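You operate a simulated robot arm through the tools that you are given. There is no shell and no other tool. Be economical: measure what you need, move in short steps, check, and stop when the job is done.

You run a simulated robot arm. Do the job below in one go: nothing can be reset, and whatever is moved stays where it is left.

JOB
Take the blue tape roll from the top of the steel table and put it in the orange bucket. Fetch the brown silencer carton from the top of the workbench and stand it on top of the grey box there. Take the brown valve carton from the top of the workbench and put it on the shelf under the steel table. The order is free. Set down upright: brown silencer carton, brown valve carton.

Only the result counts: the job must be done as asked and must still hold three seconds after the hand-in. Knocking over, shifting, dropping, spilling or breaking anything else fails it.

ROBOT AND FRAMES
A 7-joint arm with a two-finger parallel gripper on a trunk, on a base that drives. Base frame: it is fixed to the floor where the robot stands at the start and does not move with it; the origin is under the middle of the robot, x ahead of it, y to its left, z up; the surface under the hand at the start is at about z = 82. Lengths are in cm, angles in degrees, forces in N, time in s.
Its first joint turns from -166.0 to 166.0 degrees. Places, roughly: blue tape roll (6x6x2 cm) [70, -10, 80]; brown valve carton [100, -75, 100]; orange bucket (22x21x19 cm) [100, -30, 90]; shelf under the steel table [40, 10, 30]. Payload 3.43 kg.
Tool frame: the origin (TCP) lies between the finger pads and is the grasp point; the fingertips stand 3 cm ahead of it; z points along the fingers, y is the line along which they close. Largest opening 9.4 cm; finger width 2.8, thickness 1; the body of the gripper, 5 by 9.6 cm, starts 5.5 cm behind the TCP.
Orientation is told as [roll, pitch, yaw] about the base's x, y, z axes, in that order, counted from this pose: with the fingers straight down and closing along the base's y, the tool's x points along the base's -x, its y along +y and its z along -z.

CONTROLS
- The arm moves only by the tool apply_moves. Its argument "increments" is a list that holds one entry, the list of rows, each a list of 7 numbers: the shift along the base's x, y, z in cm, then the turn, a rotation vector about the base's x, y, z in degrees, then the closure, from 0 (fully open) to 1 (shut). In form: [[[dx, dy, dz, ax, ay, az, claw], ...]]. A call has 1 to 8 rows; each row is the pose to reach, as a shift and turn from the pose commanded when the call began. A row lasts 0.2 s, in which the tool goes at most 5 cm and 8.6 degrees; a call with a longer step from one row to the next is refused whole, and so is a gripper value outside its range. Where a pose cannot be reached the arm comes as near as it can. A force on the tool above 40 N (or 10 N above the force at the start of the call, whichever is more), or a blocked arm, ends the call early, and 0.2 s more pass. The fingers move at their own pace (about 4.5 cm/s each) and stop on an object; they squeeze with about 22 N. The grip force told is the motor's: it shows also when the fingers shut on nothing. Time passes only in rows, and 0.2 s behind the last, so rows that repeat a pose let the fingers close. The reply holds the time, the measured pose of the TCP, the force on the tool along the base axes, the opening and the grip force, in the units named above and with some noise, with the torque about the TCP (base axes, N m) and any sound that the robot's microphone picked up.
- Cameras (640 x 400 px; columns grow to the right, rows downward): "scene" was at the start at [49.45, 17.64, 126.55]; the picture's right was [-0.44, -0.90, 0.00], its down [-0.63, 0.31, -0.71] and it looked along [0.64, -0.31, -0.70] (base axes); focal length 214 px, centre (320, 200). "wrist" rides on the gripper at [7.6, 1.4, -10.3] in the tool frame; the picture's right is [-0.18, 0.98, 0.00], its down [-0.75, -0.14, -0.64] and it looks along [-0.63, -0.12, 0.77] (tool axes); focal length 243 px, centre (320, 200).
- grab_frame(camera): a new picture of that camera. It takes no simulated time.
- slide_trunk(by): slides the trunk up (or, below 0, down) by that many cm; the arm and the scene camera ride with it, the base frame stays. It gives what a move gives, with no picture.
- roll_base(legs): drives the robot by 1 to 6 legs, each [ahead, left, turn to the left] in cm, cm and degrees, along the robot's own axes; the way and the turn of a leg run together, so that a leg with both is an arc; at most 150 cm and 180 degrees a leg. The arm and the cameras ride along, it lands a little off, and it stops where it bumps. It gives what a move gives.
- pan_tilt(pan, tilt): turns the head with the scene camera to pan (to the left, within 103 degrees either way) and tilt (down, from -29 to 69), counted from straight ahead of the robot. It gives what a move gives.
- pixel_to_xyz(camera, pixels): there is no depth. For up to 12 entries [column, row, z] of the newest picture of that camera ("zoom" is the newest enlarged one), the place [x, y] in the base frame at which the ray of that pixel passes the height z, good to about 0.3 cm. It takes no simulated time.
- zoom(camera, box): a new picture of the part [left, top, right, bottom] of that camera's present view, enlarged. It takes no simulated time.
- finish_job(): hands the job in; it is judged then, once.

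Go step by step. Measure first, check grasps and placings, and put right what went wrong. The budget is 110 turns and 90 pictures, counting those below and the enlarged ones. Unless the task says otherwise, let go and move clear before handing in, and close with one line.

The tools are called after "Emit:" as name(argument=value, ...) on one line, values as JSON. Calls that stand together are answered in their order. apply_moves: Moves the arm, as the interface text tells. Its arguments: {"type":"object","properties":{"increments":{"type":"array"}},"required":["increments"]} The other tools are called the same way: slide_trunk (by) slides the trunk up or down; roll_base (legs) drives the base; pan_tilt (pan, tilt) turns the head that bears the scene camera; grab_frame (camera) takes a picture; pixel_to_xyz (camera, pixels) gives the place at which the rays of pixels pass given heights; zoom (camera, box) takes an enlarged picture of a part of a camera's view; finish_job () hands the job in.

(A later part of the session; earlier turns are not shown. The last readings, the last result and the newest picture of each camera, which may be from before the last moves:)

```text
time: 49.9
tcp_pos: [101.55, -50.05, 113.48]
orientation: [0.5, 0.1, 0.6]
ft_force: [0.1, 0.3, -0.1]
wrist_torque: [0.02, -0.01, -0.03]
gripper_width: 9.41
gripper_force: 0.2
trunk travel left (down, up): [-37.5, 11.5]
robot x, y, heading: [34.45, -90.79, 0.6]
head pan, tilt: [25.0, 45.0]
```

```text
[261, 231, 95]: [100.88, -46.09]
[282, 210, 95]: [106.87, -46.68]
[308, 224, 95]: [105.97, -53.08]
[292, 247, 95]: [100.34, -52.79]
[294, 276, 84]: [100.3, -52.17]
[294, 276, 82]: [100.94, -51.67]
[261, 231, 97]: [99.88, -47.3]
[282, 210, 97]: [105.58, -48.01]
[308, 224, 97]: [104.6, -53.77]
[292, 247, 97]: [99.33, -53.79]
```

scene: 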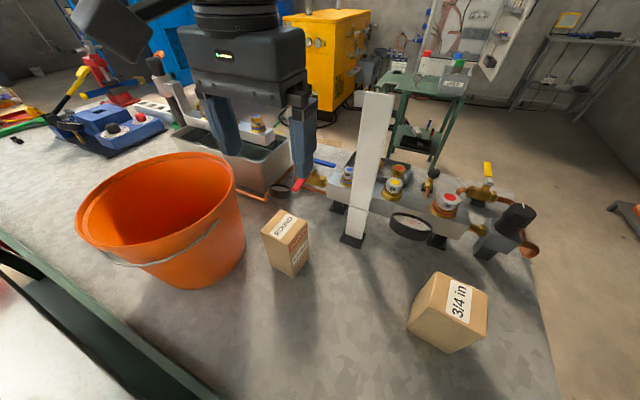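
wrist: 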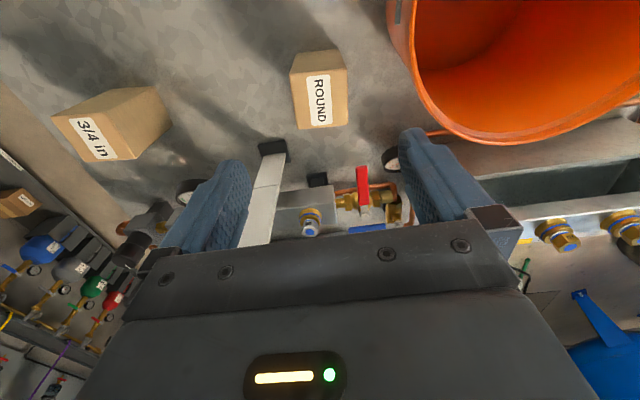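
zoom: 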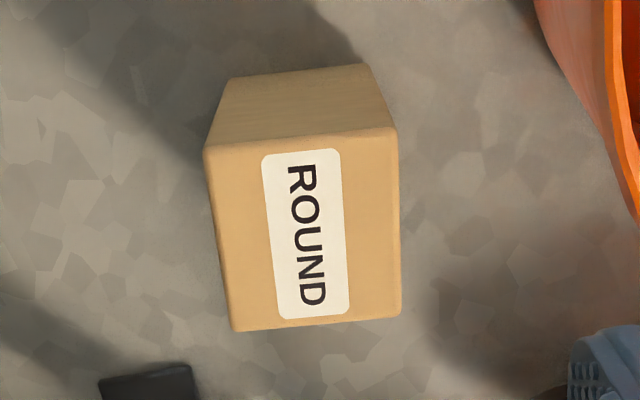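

Carton top centre ≈(102.7,-50.1,96), turned about -4°. Descending to z≈92 and gripping.

Emit:
apply_moves(increments=[[[1.1, -0.1, -4, 0, 0, -4, 0], [1.1, -0.1, -8, 0, 0, -4, 0], [1.1, -0.1, -12, 0, 0, -4, 0], [1.1, -0.1, -15, 0, 0, -4, 0], [1.1, -0.1, -18, 0, 0, -4, 0], [1.1, -0.1, -20, 0, 0, -4, 0], [1.1, -0.1, -21.3, 0, 0, -4, 0]]])

Emit:
grab_frame(camera="wrist")

Emit:
zoom(camera="scene", box=[160, 130, 400, 300])

```text
time: 51.5
tcp_pos: [102.45, -49.96, 92.32]
orientation: [0.6, 0.1, -3.3]
ft_force: [0.6, 0.6, -0.4]
wrist_torque: [0.03, 0.02, 0.04]
gripper_width: 9.41
gripper_force: 0.1
trunk travel left (down, up): [-37.5, 11.5]
robot x, y, heading: [34.88, -90.66, 0.1]
head pan, tilt: [25.0, 45.0]
```

```text
54 pictures are left
```

wrist: 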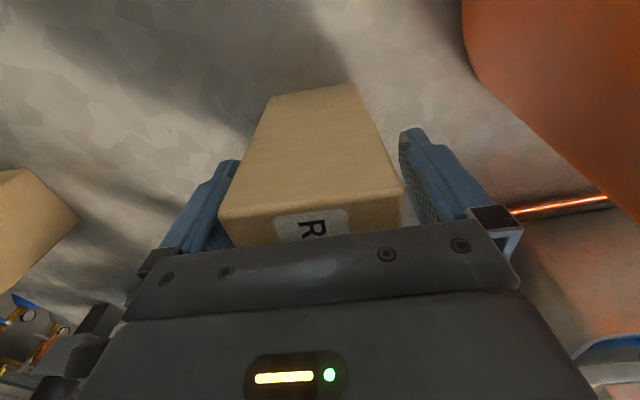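

```text
2.35 times, centred on (280, 215) of scene
```

zoom: 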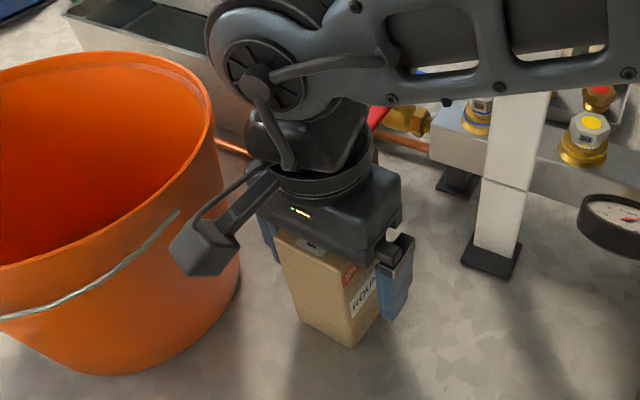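

Fingers straddle the carton. Closing and lifting a little.

Emit:
apply_moves(increments=[[[0, 0, 0, 0, 0, 0, 1], [0, 0, 0, 0, 0, 0, 1], [0, 0, 0, 0, 0, 0, 1], [0, 0, 0, 0, 0, 0, 1], [0, 0, 0, 0, 0, 0, 1], [0, 0, 1.5, 0, 0, 0, 1], [0, 0, 4, 0, 0, 0, 1]]])

Emit:
apply_moves(increments=[[[0, 0, 4, 0, 0, 0, 1], [0, 0, 8, 0, 0, 0, 1], [0, 0, 12, 0, 0, 0, 1], [0, 0, 16, 0, 0, 0, 1], [0, 0, 20, 0, 0, 0, 1], [0, 0, 24, 0, 0, 0, 1]]])

Emit:
grab_frame(camera="scene")

Emit:
grab_frame(camera="wrist")

```text
time: 53.1
tcp_pos: [102.49, -49.98, 96.28]
orientation: [0.6, 0.1, -3.3]
ft_force: [0.4, -0.3, -1.9]
wrist_torque: [0.02, 0.01, -0.02]
gripper_width: 6.43
gripper_force: 22.0
trunk travel left (down, up): [-37.5, 11.5]
robot x, y, heading: [34.75, -90.61, 0.2]
head pan, tilt: [25.0, 45.0]
```

```text
time: 54.5
tcp_pos: [102.92, -49.93, 120.21]
orientation: [0.6, 0.1, -3.2]
ft_force: [0.2, 0.4, -2.4]
wrist_torque: [0.03, -0.01, 0.02]
gripper_width: 6.43
gripper_force: 22.0
trunk travel left (down, up): [-37.5, 11.5]
robot x, y, heading: [34.56, -90.63, 0.5]
head pan, tilt: [25.0, 45.0]
```

```text
52 pictures are left
```

scene: 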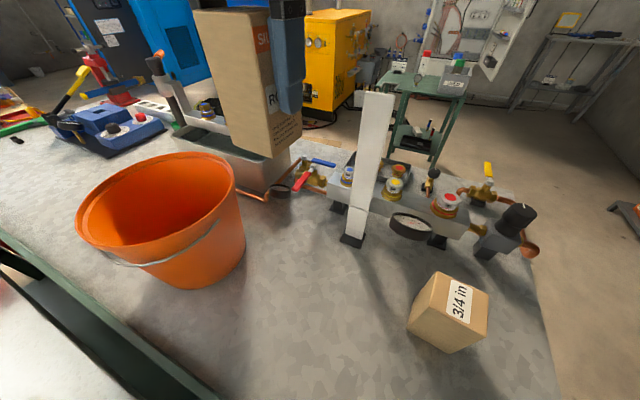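

```text
51 pictures are left
```

wrist: 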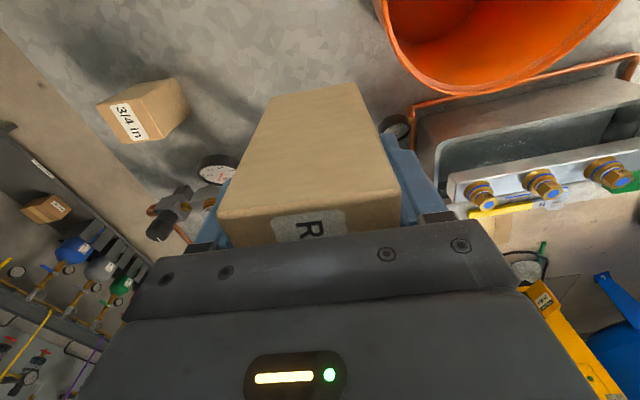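

Silencer carton held firmly. I'll swing it back-left over the bucket (bottom ≈112, rim 103), then creep the base a bit forward-left so the grey box is within reach.

Emit:
apply_moves(increments=[[[-2.5, 3.5, 0, 0, 0, 0, 1], [-5, 7, 1, 0, 0, 0, 1], [-7.5, 10.5, 2, 0, 0, 0, 1], [-9, 14.5, 2, 0, 0, 0, 1], [-10, 18.5, 2, 0, 0, 0, 1], [-10, 22.5, 2, 0, 0, 0, 1]]])

Emit:
roll_base(legs=[[7, 0, 0], [0, 3, 0]])

Emit:
pan_tilt(pan=45, tilt=50)

Emit:
grab_frame(camera="scene")

Emit:
grab_frame(camera="wrist")

```text
time: 56.1
tcp_pos: [100.38, -31.48, 122.87]
orientation: [0.8, 0.1, -10.4]
ft_force: [-0.3, -0.5, -1.0]
wrist_torque: [0.02, 0.03, -0.02]
gripper_width: 6.41
gripper_force: 21.7
trunk travel left (down, up): [-37.5, 11.5]
robot x, y, heading: [34.81, -90.55, 0.3]
head pan, tilt: [25.0, 45.0]
stopped in row 6: the arm was blocked; the commanded pose is now the measured one
```

```text
time: 57.6
tcp_pos: [107.58, -28.73, 122.75]
orientation: [0.7, 0.0, -10.7]
ft_force: [-1.1, -0.3, -1.4]
wrist_torque: [-0.01, 0.01, 0.0]
gripper_width: 6.42
gripper_force: 22.1
trunk travel left (down, up): [-37.5, 11.5]
robot x, y, heading: [41.8, -87.92, 0.3]
head pan, tilt: [25.0, 45.0]
```

```text
time: 58.4
tcp_pos: [107.54, -28.64, 122.75]
orientation: [0.7, 0.1, -10.5]
ft_force: [1.3, -0.5, -1.5]
wrist_torque: [0.0, -0.01, 0.01]
gripper_width: 6.41
gripper_force: 22.5
trunk travel left (down, up): [-37.5, 11.5]
robot x, y, heading: [41.37, -87.76, 0.1]
head pan, tilt: [45.0, 50.0]
```

```text
50 pictures are left
```

scene: 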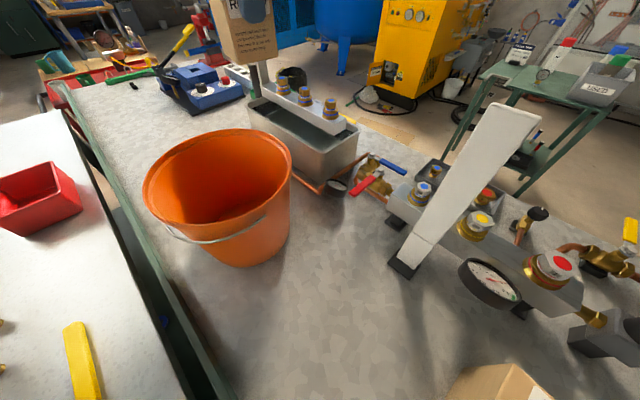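

```text
49 pictures are left
```

wrist: 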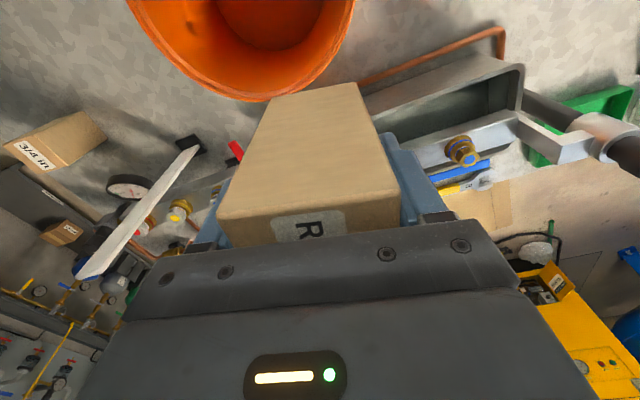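

The arm ran to its reach limit at this height (yaw drifted to -10.5°). I'll raise the trunk for more reach and bring the carton back toward the grey box.

Emit:
slide_trunk(by=10)

Emit:
apply_moves(increments=[[[-3, 1.5, -2, 0, 0, 2, 1], [-6, 3, -4, 0, 0, 4, 1], [-9, 5, -6, 0, 0, 6, 1], [-12, 7, -7, 0, 0, 8, 1], [-14, 10, -8, 0, 0, 9, 1], [-15, 13, -8, 0, 0, 9, 1]]])

Emit:
grab_frame(camera="wrist")

Emit:
grab_frame(camera="scene")

```text
time: 59.7
tcp_pos: [107.58, -28.61, 132.7]
orientation: [0.6, -0.1, -10.6]
ft_force: [-0.3, -0.2, -1.0]
wrist_torque: [-0.02, -0.01, -0.02]
gripper_width: 6.41
gripper_force: 22.2
trunk travel left (down, up): [-47.5, 1.5]
robot x, y, heading: [41.8, -87.97, 0.2]
head pan, tilt: [45.0, 50.0]
```

```text
time: 60.8
tcp_pos: [107.27, -26.37, 127.32]
orientation: [2.0, -0.6, -13.2]
ft_force: [-0.5, 0.1, -1.3]
wrist_torque: [-0.02, -0.04, 0.0]
gripper_width: 6.4
gripper_force: 22.5
trunk travel left (down, up): [-47.5, 1.5]
robot x, y, heading: [41.88, -87.64, -0.0]
head pan, tilt: [45.0, 50.0]
stopped in row 5: the arm was blocked; the commanded pose is now the measured one
```

```text
48 pictures are left
```

wrist: 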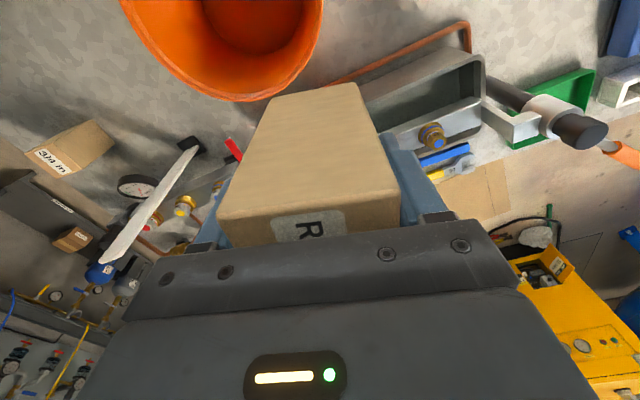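

```text
47 pictures are left
```

scene: 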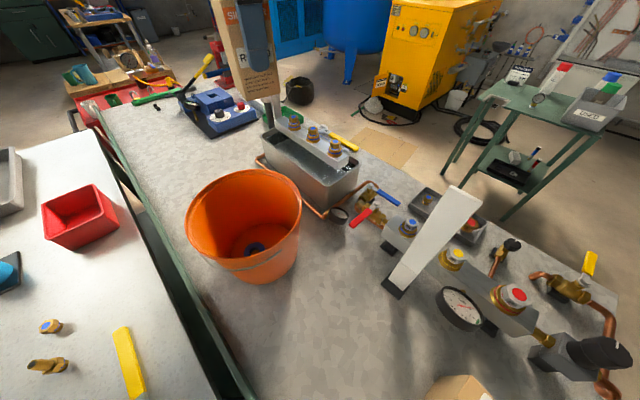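

The arm is blocked when swung this far left (elbow against head mast). The grey box will be straight ahead from the starting place behind the steel table, so I'll back out and carry the carton there.

Emit:
roll_base(legs=[[-70, 0, 0]])

Emit:
apply_moves(increments=[[[0, -4.8, 0, 0, 0, 2, 1], [0, -9.6, 0, 0, 0, 4, 1], [0, -14.4, 0, 0, 0, 6, 1], [0, -19.2, 0, 0, 0, 8, 1], [0, -24, 0, 0, 0, 10, 1], [0, -28.8, 0, 0, 0, 12, 1], [0, -33.6, 0, 0, 0, 13, 1], [0, -38.4, 0, 0, 0, 13, 1]]])

Emit:
apply_moves(increments=[[[0, -4.8, 0, 0, 0, 0, 1], [0, -9.6, 0, 0, 0, 0, 1], [0, -14.4, 0, 0, 0, 0, 1], [0, -19.2, 0, 0, 0, 0, 1], [0, -24, 0, 0, 0, 0, 1]]])

```text
time: 64.7
tcp_pos: [36.34, -26.43, 127.36]
orientation: [2.1, -0.6, -13.4]
ft_force: [0.8, -0.5, -2.1]
wrist_torque: [-0.03, -0.03, -0.01]
gripper_width: 6.43
gripper_force: 22.1
trunk travel left (down, up): [-47.5, 1.5]
robot x, y, heading: [-29.6, -87.99, -0.2]
head pan, tilt: [45.0, 50.0]
```

```text
time: 66.5
tcp_pos: [36.58, -65.13, 127.48]
orientation: [1.9, -0.7, -0.3]
ft_force: [-0.4, 0.7, -2.0]
wrist_torque: [-0.05, -0.03, 0.0]
gripper_width: 6.44
gripper_force: 21.7
trunk travel left (down, up): [-47.5, 1.5]
robot x, y, heading: [-29.88, -87.83, -0.1]
head pan, tilt: [45.0, 50.0]
```

```text
time: 67.7
tcp_pos: [36.44, -88.84, 127.56]
orientation: [2.0, -0.6, -0.4]
ft_force: [0.3, 0.2, -1.4]
wrist_torque: [-0.03, 0.02, 0.01]
gripper_width: 6.42
gripper_force: 21.5
trunk travel left (down, up): [-47.5, 1.5]
robot x, y, heading: [-29.54, -87.51, 0.1]
head pan, tilt: [45.0, 50.0]
```

Now driving left behind the table and forward to the start place.

Emit:
roll_base(legs=[[0, 80, 0], [29.5, 0, 0]])

Emit:
pan_tilt(pan=-10, tilt=50)

Emit:
apply_moves(increments=[[[4, 0, 0, -2, 0.6, 0.4, 1], [8, 0, 0, -2, 0.6, 0.4, 1], [12, 0, 0, -2, 0.6, 0.4, 1]]])

Emit:
grab_frame(camera="scene")

Emit:
grab_frame(camera="wrist")

```text
time: 73.7
tcp_pos: [66.16, -10.09, 127.53]
orientation: [2.0, -0.6, -1.4]
ft_force: [0.1, -0.1, -1.7]
wrist_torque: [0.02, 0.01, -0.01]
gripper_width: 6.43
gripper_force: 22.3
trunk travel left (down, up): [-47.5, 1.5]
robot x, y, heading: [0.15, -7.65, -1.0]
head pan, tilt: [45.0, 50.0]
```

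```text
time: 74.9
tcp_pos: [66.24, -10.08, 127.52]
orientation: [2.0, -0.7, -1.3]
ft_force: [0.2, 0.2, -2.3]
wrist_torque: [-0.04, -0.01, 0.01]
gripper_width: 6.43
gripper_force: 22.0
trunk travel left (down, up): [-47.5, 1.5]
robot x, y, heading: [0.21, -8.02, -1.1]
head pan, tilt: [-10.0, 50.0]
```

```text
time: 75.7
tcp_pos: [77.95, -10.4, 127.25]
orientation: [0.0, -0.1, -0.8]
ft_force: [0.5, -0.3, -1.5]
wrist_torque: [0.01, -0.01, 0.01]
gripper_width: 6.41
gripper_force: 22.0
trunk travel left (down, up): [-47.5, 1.5]
robot x, y, heading: [0.65, -7.99, -0.8]
head pan, tilt: [-10.0, 50.0]
```

```text
46 pictures are left
```

scene: 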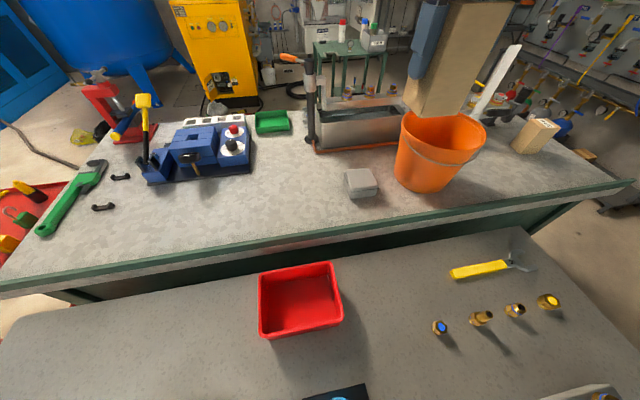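

```text
45 pictures are left
```

wrist: 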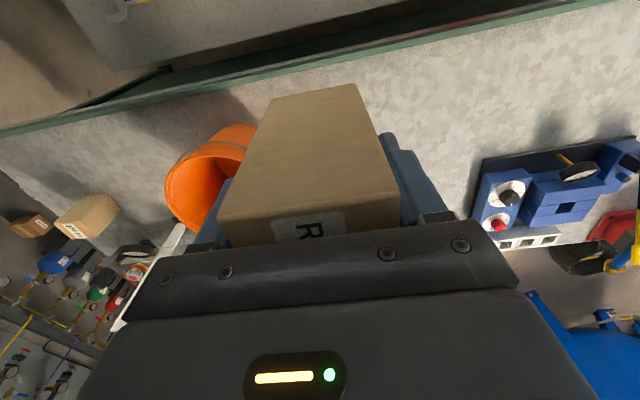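

The grey box is at scene (361,183). I'll measure it by stereo from two trunk heights.

Emit:
zoom(camera="scene", box=[320, 150, 400, 214])

Emit:
pixel_to_xyz(camera="zoom", pixels=[[100, 50, 88], [100, 50, 90], [100, 50, 92], [320, 200, 88], [320, 200, 90], [320, 200, 92], [320, 200, 84]])

Emit:
slide_trunk(by=-10)

Emit:
zoom(camera="scene", box=[320, 120, 400, 184])

```text
6.25 times, centred on (360, 182) of scene
```

zoom: 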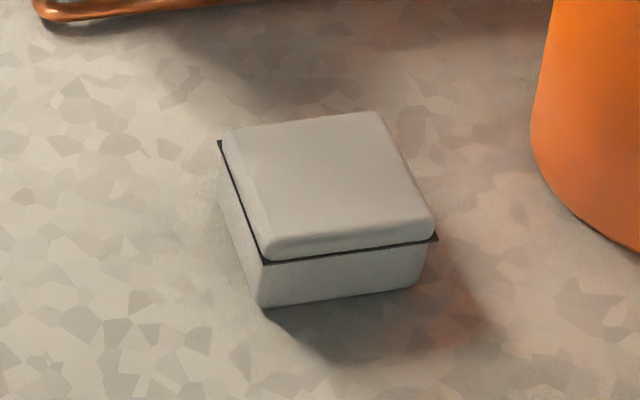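

```text
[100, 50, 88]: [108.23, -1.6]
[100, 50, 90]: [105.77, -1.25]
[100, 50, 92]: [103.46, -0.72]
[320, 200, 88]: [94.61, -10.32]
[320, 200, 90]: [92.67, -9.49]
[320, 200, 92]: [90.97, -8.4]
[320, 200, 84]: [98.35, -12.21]
```

```text
time: 77.0
tcp_pos: [77.94, -10.5, 117.32]
orientation: [-0.1, -0.1, -0.9]
ft_force: [-0.3, -0.3, -2.0]
wrist_torque: [0.01, -0.01, -0.02]
gripper_width: 6.43
gripper_force: 22.2
trunk travel left (down, up): [-37.5, 11.5]
robot x, y, heading: [0.13, -8.17, -0.9]
head pan, tilt: [-10.0, 50.0]
```

```text
6.25 times, centred on (360, 152) of scene
```

zoom: 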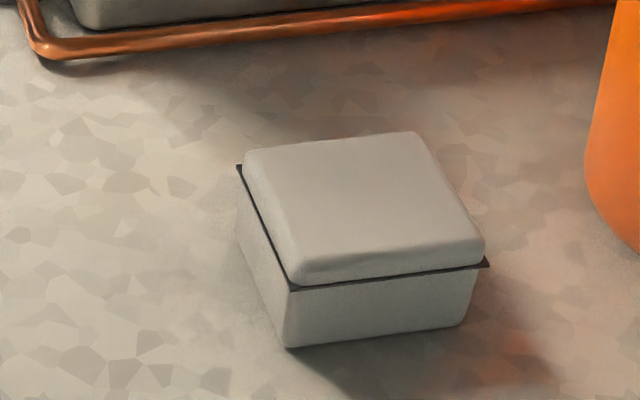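

Emit:
pixel_to_xyz(camera="zoom", pixels=[[292, 288, 86], [292, 288, 88], [292, 288, 90], [488, 265, 88], [238, 167, 88], [288, 347, 82], [288, 347, 84], [288, 347, 86]])

Emit:
pixel_to_xyz(camera="scene", pixels=[[351.5, 191.9, 86], [351.5, 191.9, 88], [351.5, 191.9, 90], [378.7, 188.4, 88], [343.8, 172.7, 88], [350.7, 199, 82], [350.7, 199, 84], [350.7, 199, 86]])

```text
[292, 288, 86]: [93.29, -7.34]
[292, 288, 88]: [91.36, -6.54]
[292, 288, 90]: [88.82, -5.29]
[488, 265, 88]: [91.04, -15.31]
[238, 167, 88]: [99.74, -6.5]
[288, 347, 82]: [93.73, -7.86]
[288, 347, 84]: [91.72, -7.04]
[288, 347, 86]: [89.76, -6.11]
```

```text
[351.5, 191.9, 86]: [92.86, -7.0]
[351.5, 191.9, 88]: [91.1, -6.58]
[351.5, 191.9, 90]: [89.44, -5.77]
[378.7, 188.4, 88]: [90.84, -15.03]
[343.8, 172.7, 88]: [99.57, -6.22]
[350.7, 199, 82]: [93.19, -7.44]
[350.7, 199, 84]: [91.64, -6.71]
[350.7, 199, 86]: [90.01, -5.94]
```

Grey box seam z≈88.5, bench ≈84, box centre ≈(95,-10.7), top ≈90. Moving the carton over it, first at height.

Emit:
apply_moves(increments=[[[4, 0, 0, 0, 0, -0.5, 1], [8, 0, -1, 0, 0, -1, 1], [12, 0, -2, 0, 0, -1, 1], [15, -0.2, -4, 0, 0, -1, 1], [16.9, -0.2, -6, 0, 0, -1, 1], [16.9, -0.2, -9, 0, 0, -1, 1]]])

Emit:
grab_frame(camera="scene")

Emit:
zoom(camera="scene", box=[300, 90, 420, 190])

```text
time: 78.4
tcp_pos: [95.11, -10.67, 108.29]
orientation: [0.0, -0.2, -1.9]
ft_force: [0.2, 0.0, -2.3]
wrist_torque: [-0.03, 0.02, 0.04]
gripper_width: 6.38
gripper_force: 22.2
trunk travel left (down, up): [-37.5, 11.5]
robot x, y, heading: [0.38, -7.83, -1.0]
head pan, tilt: [-10.0, 50.0]
```

```text
42 pictures are left
```

scene: 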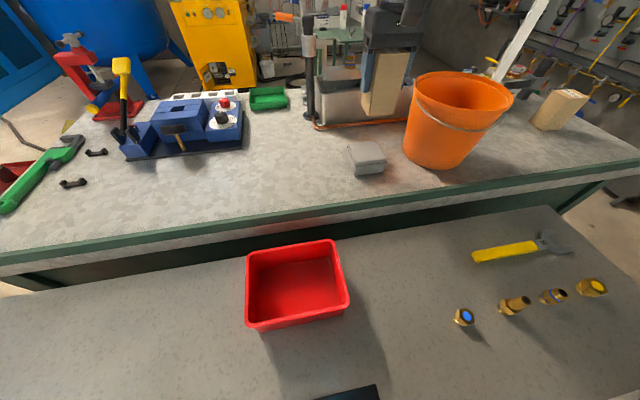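

```text
4.00 times, centred on (360, 140) of scene
```

zoom: 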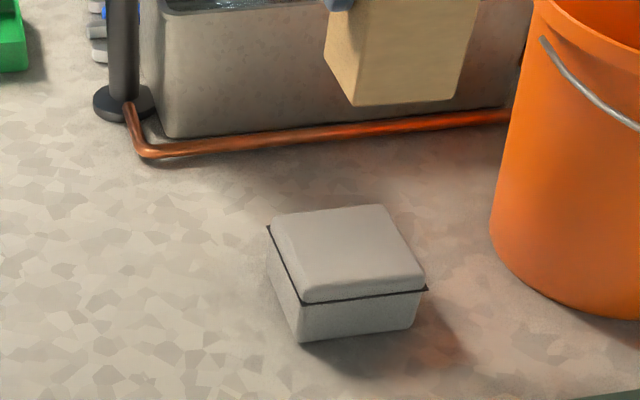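

The arm reaches it. Checking the carton's bottom edge position against the box.

Emit:
pixel_to_xyz(camera="zoom", pixels=[[352, 106, 99], [352, 106, 100], [352, 106, 101], [453, 100, 100], [325, 57, 100], [296, 303, 88.5], [427, 288, 88.5], [267, 227, 88.5], [275, 215, 90], [385, 205, 90]])

```text
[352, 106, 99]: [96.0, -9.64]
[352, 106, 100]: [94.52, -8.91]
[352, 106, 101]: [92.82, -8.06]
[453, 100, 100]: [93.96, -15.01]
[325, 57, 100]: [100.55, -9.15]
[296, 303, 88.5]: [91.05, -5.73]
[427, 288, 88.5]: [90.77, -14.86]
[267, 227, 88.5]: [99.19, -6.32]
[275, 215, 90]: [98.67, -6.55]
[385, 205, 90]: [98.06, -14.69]
```

Consistent: carton bottom ≈ TCP-7 to -8. Descending to just above the box.

Emit:
apply_moves(increments=[[[-0.2, 0, -3, 0, 0, 0, 1], [-0.2, 0, -6, 0, 0, 0, 1], [-0.2, 0, -8, 0, 0, 0, 1], [-0.2, 0, -9, 0, 0, 0, 1]]])

Emit:
zoom(camera="scene", box=[310, 90, 430, 190])

```text
time: 79.4
tcp_pos: [94.63, -10.78, 99.34]
orientation: [0.0, -0.1, -1.8]
ft_force: [0.6, 0.5, -1.1]
wrist_torque: [0.02, 0.0, -0.02]
gripper_width: 6.46
gripper_force: 21.8
trunk travel left (down, up): [-37.5, 11.5]
robot x, y, heading: [0.44, -8.33, -0.8]
head pan, tilt: [-10.0, 50.0]
```

```text
4.00 times, centred on (370, 140) of scene
```

zoom: 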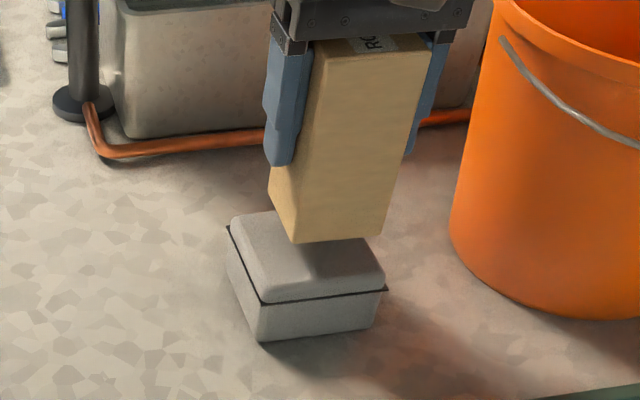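

Emit:
pixel_to_xyz(camera="zoom", pixels=[[292, 243, 90], [292, 243, 91], [292, 243, 92], [380, 237, 92], [268, 190, 92], [258, 300, 88.5], [388, 288, 88.5], [228, 228, 88.5]])

Emit:
apply_moves(increments=[[[0, 0, -0.3, 0, 0, 0, 1], [0, 0, -0.6, 0, 0, 0, 1]]])

```text
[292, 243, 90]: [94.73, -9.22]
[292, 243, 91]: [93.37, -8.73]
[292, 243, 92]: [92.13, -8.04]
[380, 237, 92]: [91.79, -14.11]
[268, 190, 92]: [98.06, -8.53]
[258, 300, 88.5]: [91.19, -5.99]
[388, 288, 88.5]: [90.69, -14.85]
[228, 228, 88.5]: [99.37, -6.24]
```

```text
time: 80.0
tcp_pos: [94.59, -10.68, 98.62]
orientation: [0.1, -0.2, -1.8]
ft_force: [0.9, 0.3, -2.2]
wrist_torque: [0.02, 0.0, 0.02]
gripper_width: 6.4
gripper_force: 21.8
trunk travel left (down, up): [-37.5, 11.5]
robot x, y, heading: [0.7, -7.46, -1.1]
head pan, tilt: [-10.0, 50.0]
```

Emit:
apply_moves(increments=[[[0.2, 0.5, -0.3, 0, 0, 0, 1], [0.2, 0.5, -0.6, 0, 0, 0, 1]]])

Emit:
apply_moves(increments=[[[0, 0, -0.25, 0, 0, 0, 1], [0, 0, -0.5, 0, 0, 0, 1]]])

Emit:
zoom(camera="scene", box=[310, 90, 430, 190])

```text
time: 80.6
tcp_pos: [94.73, -10.27, 98.29]
orientation: [0.0, 0.0, -1.9]
ft_force: [0.3, 0.3, -2.0]
wrist_torque: [0.0, -0.02, 0.04]
gripper_width: 6.41
gripper_force: 21.4
trunk travel left (down, up): [-37.5, 11.5]
robot x, y, heading: [0.57, -7.63, -1.0]
head pan, tilt: [-10.0, 50.0]
```

```text
time: 81.2
tcp_pos: [94.99, -10.09, 97.58]
orientation: [0.1, -0.1, -2.0]
ft_force: [0.2, -0.2, -1.4]
wrist_torque: [-0.01, 0.02, -0.04]
gripper_width: 6.4
gripper_force: 21.9
trunk travel left (down, up): [-37.5, 11.5]
robot x, y, heading: [0.13, -7.81, -1.1]
head pan, tilt: [-10.0, 50.0]
```

```text
4.00 times, centred on (370, 140) of scene
```

zoom: 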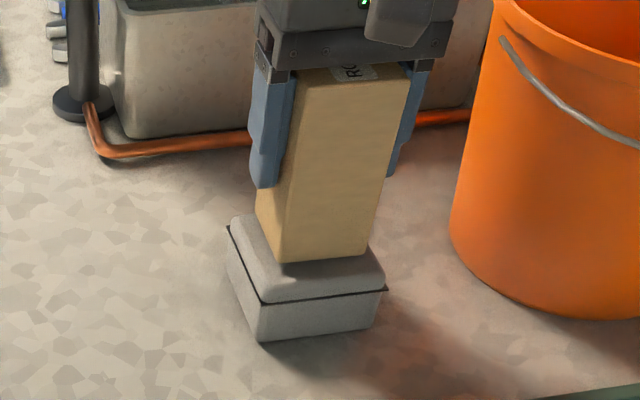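

Nearly touching. Continuing in small steps until contact.

Emit:
apply_moves(increments=[[[0, 0, -0.2, 0, 0, 0, 1], [0, 0, -0.4, 0, 0, 0, 1]]])

Emit:
apply_moves(increments=[[[0, 0, -0.15, 0, 0, 0, 1], [0, 0, -0.3, 0, 0, 0, 1]]])

```text
time: 81.8
tcp_pos: [94.99, -9.93, 97.31]
orientation: [0.1, -0.1, -1.9]
ft_force: [-2.5, -1.7, 8.2]
wrist_torque: [-0.1, 0.39, 0.02]
gripper_width: 6.41
gripper_force: 21.9
trunk travel left (down, up): [-37.5, 11.5]
robot x, y, heading: [-0.0, -8.06, -1.1]
head pan, tilt: [-10.0, 50.0]
```

```text
time: 82.4
tcp_pos: [95.02, -10.08, 97.13]
orientation: [0.0, -0.3, -1.9]
ft_force: [1.4, -1.6, 27.1]
wrist_torque: [-0.4, 0.39, -0.03]
gripper_width: 6.33
gripper_force: 18.6
trunk travel left (down, up): [-37.5, 11.5]
robot x, y, heading: [0.04, -7.99, -0.8]
head pan, tilt: [-10.0, 50.0]
```

Contact (27 N up). Easing up slightly, opening, and withdrawing straight up.

Emit:
apply_moves(increments=[[[0, 0, 0.3, 0, 0, 0, 1], [0, 0, 0.3, 0, 0, 0, 0.6], [0, 0, 0.3, 0, 0, 0, 0.2], [0, 0, 0.3, 0, 0, 0, 0], [0, 0, 0.3, 0, 0, 0, 0], [0, 0, 0.3, 0, 0, 0, 0]]])

Emit:
zoom(camera="scene", box=[310, 90, 430, 190])

```text
time: 83.8
tcp_pos: [94.82, -10.13, 97.16]
orientation: [0.0, -0.1, -1.8]
ft_force: [0.6, -0.3, -0.1]
wrist_torque: [0.0, 0.03, -0.01]
gripper_width: 9.41
gripper_force: 0.0
trunk travel left (down, up): [-37.5, 11.5]
robot x, y, heading: [0.52, -8.08, -0.7]
head pan, tilt: [-10.0, 50.0]
```

```text
4.00 times, centred on (370, 140) of scene
```

zoom: 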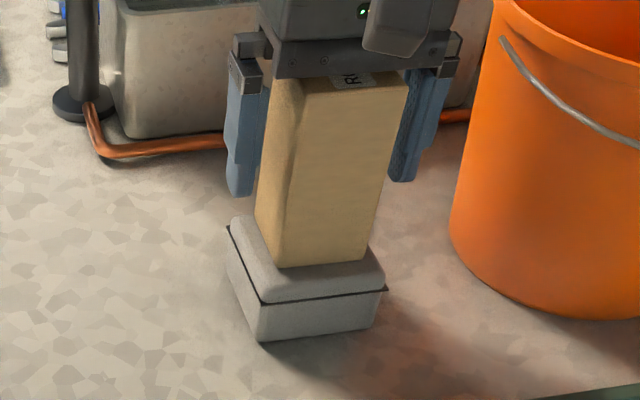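

Carton stands on the box. Withdrawing upward and back.

Emit:
apply_moves(increments=[[[0, 0, 2, 0, 0, 0, 0], [0, 0, 5, 0, 0, 0, 0], [0, 0, 9, 0, 0, 0, 0], [0, 0, 13, 0, 0, 0, 0], [0, 0, 17, 0, 0, 0, 0], [-3, 0, 20, 0, 0, 0, 0], [-7, 0, 22, 0, 0, 0, 0], [-11.5, 0, 24, 0, 0, 0, 0]]])

Emit:
apply_moves(increments=[[[-4.5, 0, 1, 0, 0, 0, 0], [-9, 0, 2, 0, 0, 0, 0], [-13.5, 0, 2, 0, 0, 0, 0], [-17, 0, 2, 0, 0, 0, 0]]])

Emit:
grab_frame(camera="scene")

```text
time: 85.6
tcp_pos: [83.41, -10.23, 121.37]
orientation: [0.0, 0.0, -1.9]
ft_force: [0.4, 0.7, -0.8]
wrist_torque: [-0.03, 0.01, -0.02]
gripper_width: 9.41
gripper_force: 0.1
trunk travel left (down, up): [-37.5, 11.5]
robot x, y, heading: [0.3, -8.06, -1.1]
head pan, tilt: [-10.0, 50.0]
```

```text
time: 86.6
tcp_pos: [66.22, -10.04, 123.5]
orientation: [0.1, -0.1, -1.9]
ft_force: [0.6, 0.4, -0.4]
wrist_torque: [-0.01, -0.01, -0.01]
gripper_width: 9.42
gripper_force: 0.1
trunk travel left (down, up): [-37.5, 11.5]
robot x, y, heading: [0.38, -8.03, -1.0]
head pan, tilt: [-10.0, 50.0]
```

```text
37 pictures are left
```

scene: 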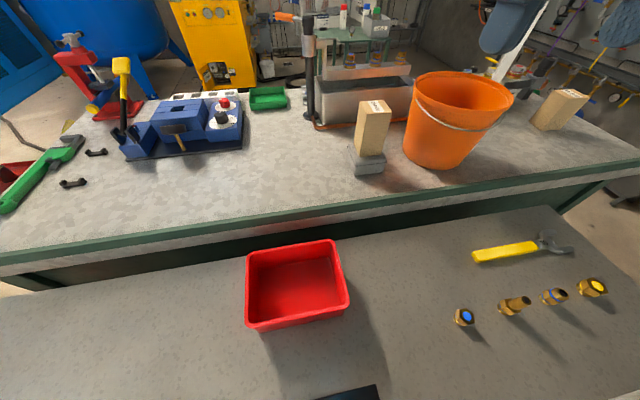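

Silencer is placed. Now back around to the right-hand aisle for the valve carton.

Emit:
roll_base(legs=[[-29, 0, 1], [0, -80, 0], [58, 0, 0]])

Emit:
pan_tilt(pan=15, tilt=50)

Emit:
grab_frame(camera="scene")

Emit:
grab_frame(camera="wrist")

```text
time: 95.5
tcp_pos: [94.62, -91.85, 123.46]
orientation: [0.1, -0.1, -2.3]
ft_force: [0.3, 0.0, -0.7]
wrist_torque: [0.02, -0.02, -0.03]
gripper_width: 9.41
gripper_force: 0.0
trunk travel left (down, up): [-37.5, 11.5]
robot x, y, heading: [28.62, -89.26, -1.2]
head pan, tilt: [-10.0, 50.0]
```

```text
time: 96.3
tcp_pos: [94.48, -91.81, 123.4]
orientation: [0.0, -0.2, -2.3]
ft_force: [0.4, 0.3, -0.2]
wrist_torque: [0.0, 0.01, 0.01]
gripper_width: 9.38
gripper_force: 0.1
trunk travel left (down, up): [-37.5, 11.5]
robot x, y, heading: [28.28, -89.3, -1.7]
head pan, tilt: [15.0, 50.0]
```

```text
36 pictures are left
```

scene: 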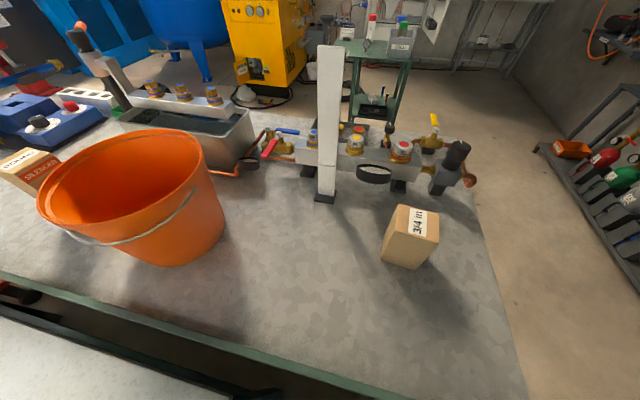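

```text
35 pictures are left
```

wrist: 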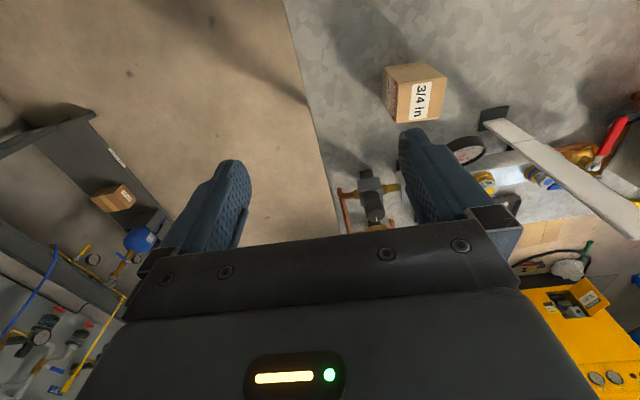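

Emit:
zoom(camera="scene", box=[360, 190, 460, 280])

Emit:
zoom(camera="wrist", box=[360, 40, 470, 140])

```text
4.44 times, centred on (410, 235) of scene
```

zoom: 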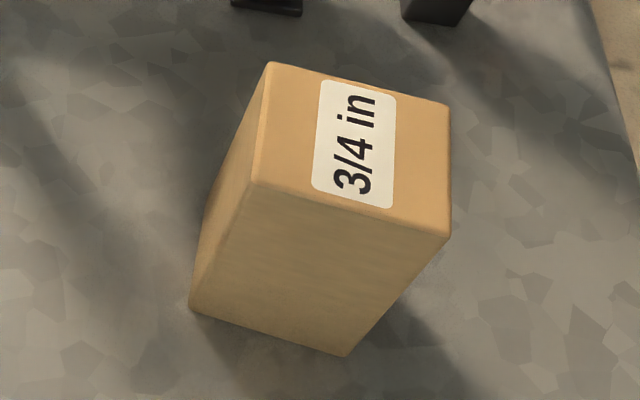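

```text
4.00 times, centred on (415, 90) of wrist
```

zoom: 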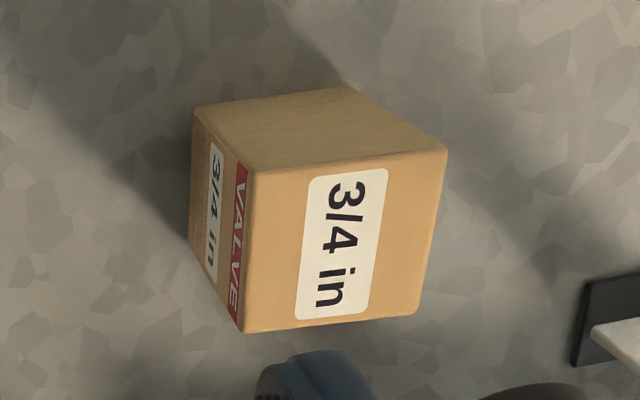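

Emit:
pixel_to_xyz(camera="scene", pixels=[[398.3, 203.9, 95.5], [439.3, 214.3, 95.5], [438.8, 242.9, 95.5], [394.3, 231.2, 95.5], [380.8, 258.9, 84.5], [416.1, 270.3, 84.5], [438.8, 242.9, 93.5], [394.3, 231.2, 93.5]])

Emit:
pixel_to_xyz(camera="wrist", pixels=[[398.5, 83, 95.5], [446.8, 77, 95.5], [438.8, 119, 95.5], [395, 123.3, 95.5], [384.3, 67, 84.5], [422.5, 61.5, 84.5], [398.5, 83, 93.5], [446.8, 77, 93.5]])

```text
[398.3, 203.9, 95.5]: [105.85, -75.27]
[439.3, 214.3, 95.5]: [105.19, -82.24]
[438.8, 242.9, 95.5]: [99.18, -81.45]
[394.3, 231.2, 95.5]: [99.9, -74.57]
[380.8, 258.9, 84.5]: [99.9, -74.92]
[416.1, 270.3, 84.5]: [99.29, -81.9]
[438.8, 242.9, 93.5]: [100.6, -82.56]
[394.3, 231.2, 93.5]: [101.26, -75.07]
```

```text
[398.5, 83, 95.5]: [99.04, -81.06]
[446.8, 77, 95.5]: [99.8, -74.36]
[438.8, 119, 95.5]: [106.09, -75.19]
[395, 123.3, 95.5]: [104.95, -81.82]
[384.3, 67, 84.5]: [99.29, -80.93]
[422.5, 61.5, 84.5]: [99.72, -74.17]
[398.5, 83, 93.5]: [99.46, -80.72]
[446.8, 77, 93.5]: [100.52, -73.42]
```

Carton: centre ≈(102.5,-78.2), 6.1×7.0 cm, z 84.5–95.5, yaw ≈ -6°. For the low shelf I'll grip it with the tool tilted 45° forward; moving to a tilted pre-grasp.

Emit:
apply_moves(increments=[[[-0.5, 2.2, -1, 0, -7.5, 0, 0], [-1, 4.5, -3, 0, -15, 0, 0], [-1.5, 6.8, -6, 0, -22.5, 0, 0], [-2, 9, -9, 0, -30, 0, 0], [-3, 11.3, -12, 0, -37.5, 0, 0], [-3.5, 13.5, -15, 0, -45, 0, 0]]])

Emit:
apply_moves(increments=[[[0, 0, 0, 0, 0, -4, 0], [0, 0, 0, 0, 0, -4, 0]]])

Emit:
grab_frame(camera="scene")

Emit:
grab_frame(camera="wrist")

```text
time: 97.8
tcp_pos: [97.89, -73.73, 107.63]
orientation: [2.3, -45.1, -3.4]
ft_force: [0.6, -1.3, -0.5]
wrist_torque: [0.03, -0.02, 0.04]
gripper_width: 9.42
gripper_force: 0.1
out of reach, approached as far as the arm can: row 3, 4, 5, 6
trunk travel left (down, up): [-37.5, 11.5]
robot x, y, heading: [28.53, -89.11, -1.7]
head pan, tilt: [15.0, 50.0]
```

```text
time: 98.3
tcp_pos: [98.05, -73.27, 107.51]
orientation: [2.3, -45.0, -7.3]
ft_force: [0.5, 0.5, -0.1]
wrist_torque: [-0.01, -0.03, 0.0]
gripper_width: 9.42
gripper_force: 0.1
trunk travel left (down, up): [-37.5, 11.5]
robot x, y, heading: [29.13, -89.31, -1.5]
head pan, tilt: [15.0, 50.0]
```

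```text
32 pictures are left
```

scene: 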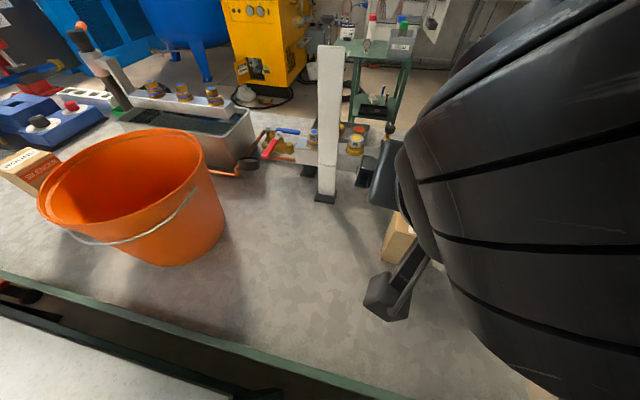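

```text
31 pictures are left
```

wrist: 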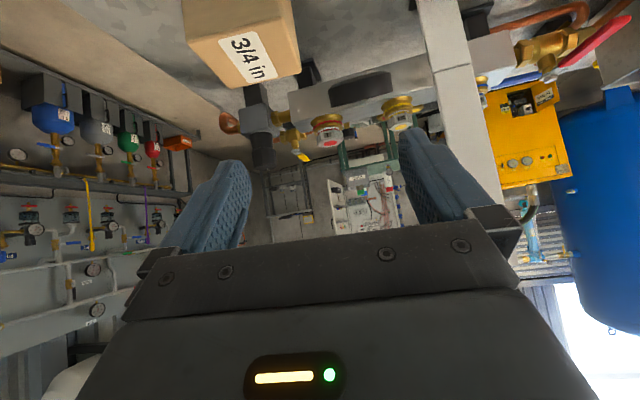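

Too close for the tilted pose; backing the base 12 cm, then aligning.

Emit:
roll_base(legs=[[-12, 0, 1.5]])

Emit:
apply_moves(increments=[[[1.5, -2.5, -2, 0, 0, 0, 0], [3, -5, -4, 0, 0, 0, 0], [4, -5, -6, 0, 0, 0, 0]]])

Emit:
grab_frame(camera="wrist")

```text
time: 99.6
tcp_pos: [85.51, -71.16, 107.51]
orientation: [2.3, -45.0, -5.6]
ft_force: [0.5, 0.3, -1.1]
wrist_torque: [-0.01, -0.02, 0.02]
gripper_width: 9.39
gripper_force: 0.1
trunk travel left (down, up): [-37.5, 11.5]
robot x, y, heading: [16.0, -88.96, 0.1]
head pan, tilt: [15.0, 50.0]
```

```text
time: 100.4
tcp_pos: [89.2, -76.21, 101.66]
orientation: [2.3, -45.0, -5.6]
ft_force: [0.1, -0.2, 0.8]
wrist_torque: [-0.01, 0.0, 0.01]
gripper_width: 9.38
gripper_force: 0.1
trunk travel left (down, up): [-37.5, 11.5]
robot x, y, heading: [16.42, -89.62, 0.2]
head pan, tilt: [15.0, 50.0]
```

```text
30 pictures are left
```

wrist: 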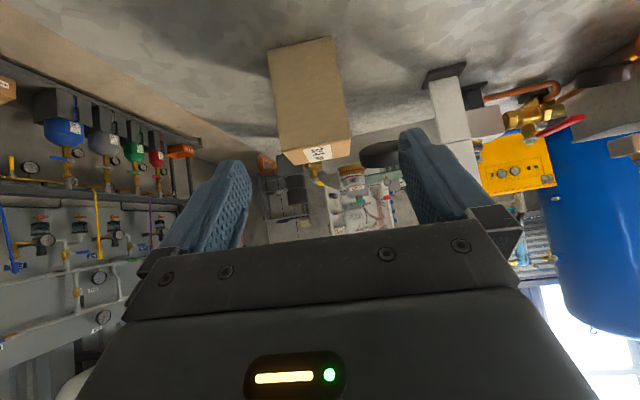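

Aligning roll/y, then advancing along the tool axis to straddle the carton.

Emit:
apply_moves(increments=[[[1, -0.7, -0.8, -1.6, 0.1, -1.6, 0], [3.5, -1.0, -2.9, -1.6, 0.1, -1.6, 0], [6, -1.2, -5, -1.6, 0.1, -1.6, 0], [8.5, -1.5, -7.1, -1.6, 0.1, -1.6, 0]]])

Emit:
grab_frame(camera="wrist")

Emit:
zoom(camera="scene", box=[320, 150, 560, 320])

```text
time: 101.4
tcp_pos: [97.69, -78.0, 94.39]
orientation: [0.1, -45.1, -5.5]
ft_force: [0.5, 0.5, -0.6]
wrist_torque: [0.01, 0.0, 0.0]
gripper_width: 9.39
gripper_force: 0.0
trunk travel left (down, up): [-37.5, 11.5]
robot x, y, heading: [16.51, -89.03, 0.2]
head pan, tilt: [15.0, 50.0]
```

```text
29 pictures are left
```

wrist: 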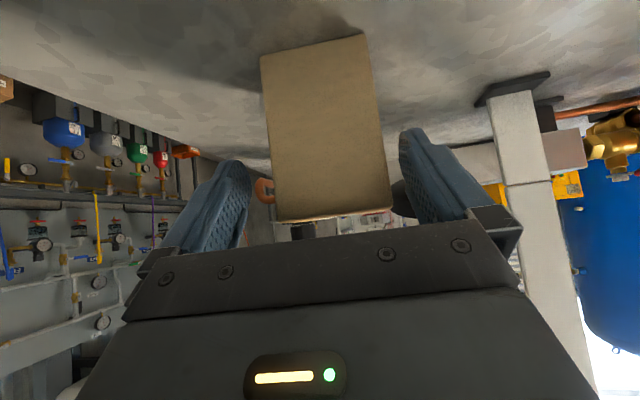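

```text
2.35 times, centred on (440, 235) of scene
```

zoom: 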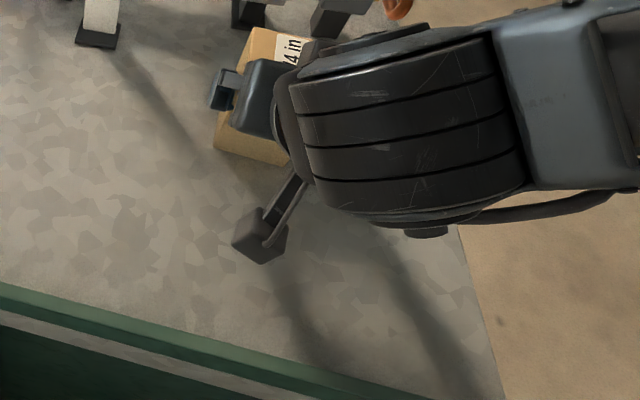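

Well aligned (carton slightly toward +y). Advancing the rest and closing.

Emit:
apply_moves(increments=[[[1.3, 0, -1, 0, 0, 0, 0], [2.6, 0, -2, 0, 0, 0, 0], [3.6, 0, -2.8, 0, 0, 0, 0], [3.6, 0, -2.8, 0, 0, 0, 1], [3.6, 0, -2.8, 0, 0, 0, 1], [3.6, 0, -2.8, 0, 0, 0, 1], [3.6, 0, -2.8, 0, 0, 0, 1], [3.6, 0, -2.8, 0, 0, 0, 1]]])

Emit:
apply_moves(increments=[[[0, 0, 1, 0, 0, 0, 1], [0, 0, 3, 0, 0, 0, 1]]])

Emit:
grab_frame(camera="wrist")

Emit:
zoom(camera="scene", box=[320, 150, 560, 320])

```text
time: 103.2
tcp_pos: [101.33, -77.88, 91.66]
orientation: [0.0, -45.1, -5.6]
ft_force: [0.4, -0.9, 0.0]
wrist_torque: [-0.13, -0.09, -0.02]
gripper_width: 7.44
gripper_force: 22.1
trunk travel left (down, up): [-37.5, 11.5]
robot x, y, heading: [16.69, -88.78, 0.1]
head pan, tilt: [15.0, 50.0]
```

```text
time: 103.8
tcp_pos: [101.32, -77.83, 94.66]
orientation: [0.1, -45.0, -5.6]
ft_force: [1.4, 0.4, -4.5]
wrist_torque: [0.02, 0.02, -0.05]
gripper_width: 7.44
gripper_force: 22.0
trunk travel left (down, up): [-37.5, 11.5]
robot x, y, heading: [16.35, -89.0, -0.0]
head pan, tilt: [15.0, 50.0]
```

```text
27 pictures are left
```

wrist: 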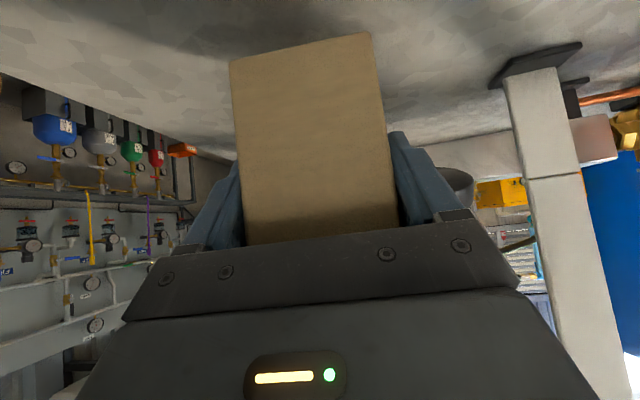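

```text
2.35 times, centred on (440, 235) of scene
```

zoom: 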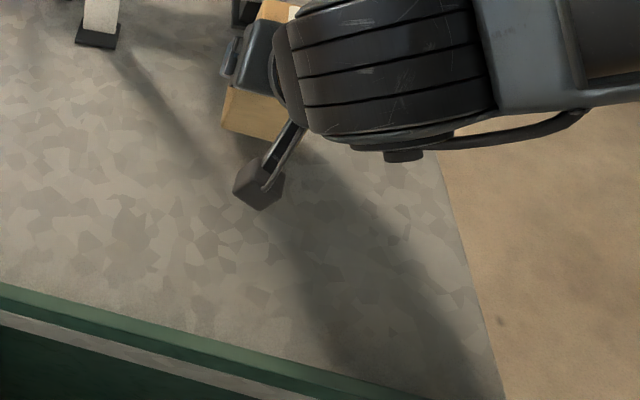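

Valve carton held (4.5 N). The shelf is best reached from the table's right end, facing it from the aisle; lifting high, then backing right and turning left 90°.

Emit:
apply_moves(increments=[[[-1, 0, 4, 0, 0, 0, 1], [-2, 0, 8, 0, 0, 0, 1], [-4, 0, 12, 0, 0, 0, 1], [-6, 0, 16, 0, 0, 0, 1], [-8, -2, 20, 0, 0, 0, 1], [-10, -4, 23, 0, 0, 0, 1]]])

Emit:
roll_base(legs=[[0, -38, 0], [0, 0, 90]])

Emit:
pan_tilt(pan=-20, tilt=50)

Emit:
grab_frame(camera="scene")

```text
time: 105.2
tcp_pos: [91.19, -81.39, 116.63]
orientation: [1.3, -43.6, -6.1]
ft_force: [0.4, 0.7, -4.7]
wrist_torque: [0.0, -0.01, -0.01]
gripper_width: 7.47
gripper_force: 22.3
trunk travel left (down, up): [-37.5, 11.5]
robot x, y, heading: [16.58, -88.9, 0.4]
head pan, tilt: [15.0, 50.0]
```

```text
time: 111.5
tcp_pos: [6.35, -53.36, 117.22]
orientation: [1.5, -43.9, 85.4]
ft_force: [0.2, -1.0, -3.3]
wrist_torque: [-0.02, 0.03, 0.01]
gripper_width: 7.43
gripper_force: 22.3
trunk travel left (down, up): [-37.5, 11.5]
robot x, y, heading: [16.8, -127.97, 92.3]
head pan, tilt: [15.0, 50.0]
```

```text
time: 112.6
tcp_pos: [6.36, -53.33, 117.04]
orientation: [1.9, -43.8, 85.3]
ft_force: [0.0, 0.6, -3.6]
wrist_torque: [-0.04, 0.0, -0.01]
gripper_width: 7.41
gripper_force: 22.2
trunk travel left (down, up): [-37.5, 11.5]
robot x, y, heading: [16.63, -127.94, 92.3]
head pan, tilt: [-20.0, 50.0]
```

```text
25 pictures are left
```

scene: 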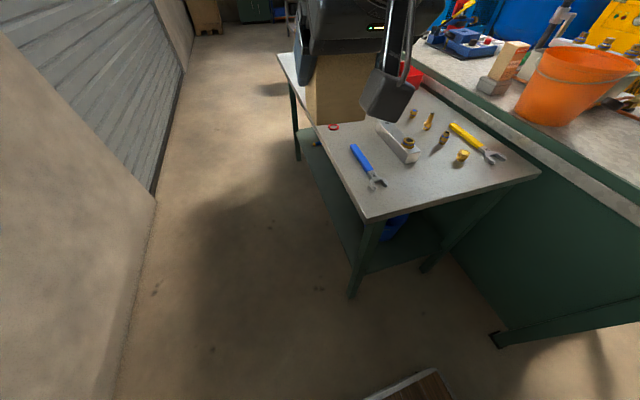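

I see the table's right end, open, with a green shelf and something blue on it at (395,225). Zooming.

Emit:
zoom(camera="scene", box=[290, 120, 550, 310])

Emit:
pixel_to_xyz(camera="scene", pixels=[[367, 220, 82], [540, 176, 82], [352, 298, 0], [428, 270, 0], [372, 268, 30], [440, 255, 30], [395, 225, 30], [320, 125, 82], [281, 55, 82]])

```text
2.11 times, centred on (420, 215) of scene
```

zoom: 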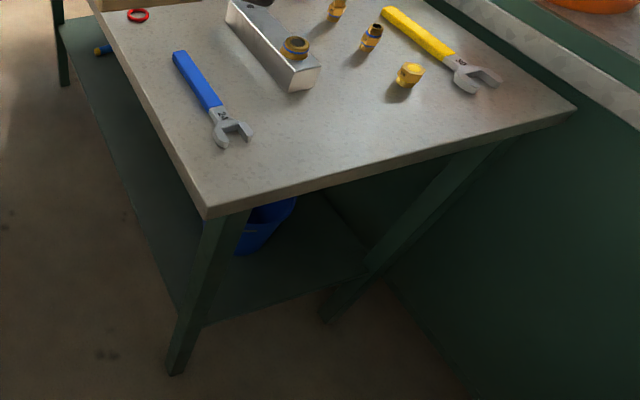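

```text
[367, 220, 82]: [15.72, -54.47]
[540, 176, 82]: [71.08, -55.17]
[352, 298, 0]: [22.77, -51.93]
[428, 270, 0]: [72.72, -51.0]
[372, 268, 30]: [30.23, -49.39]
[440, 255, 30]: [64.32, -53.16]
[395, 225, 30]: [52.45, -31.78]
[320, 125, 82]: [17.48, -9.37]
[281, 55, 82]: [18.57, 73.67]
```

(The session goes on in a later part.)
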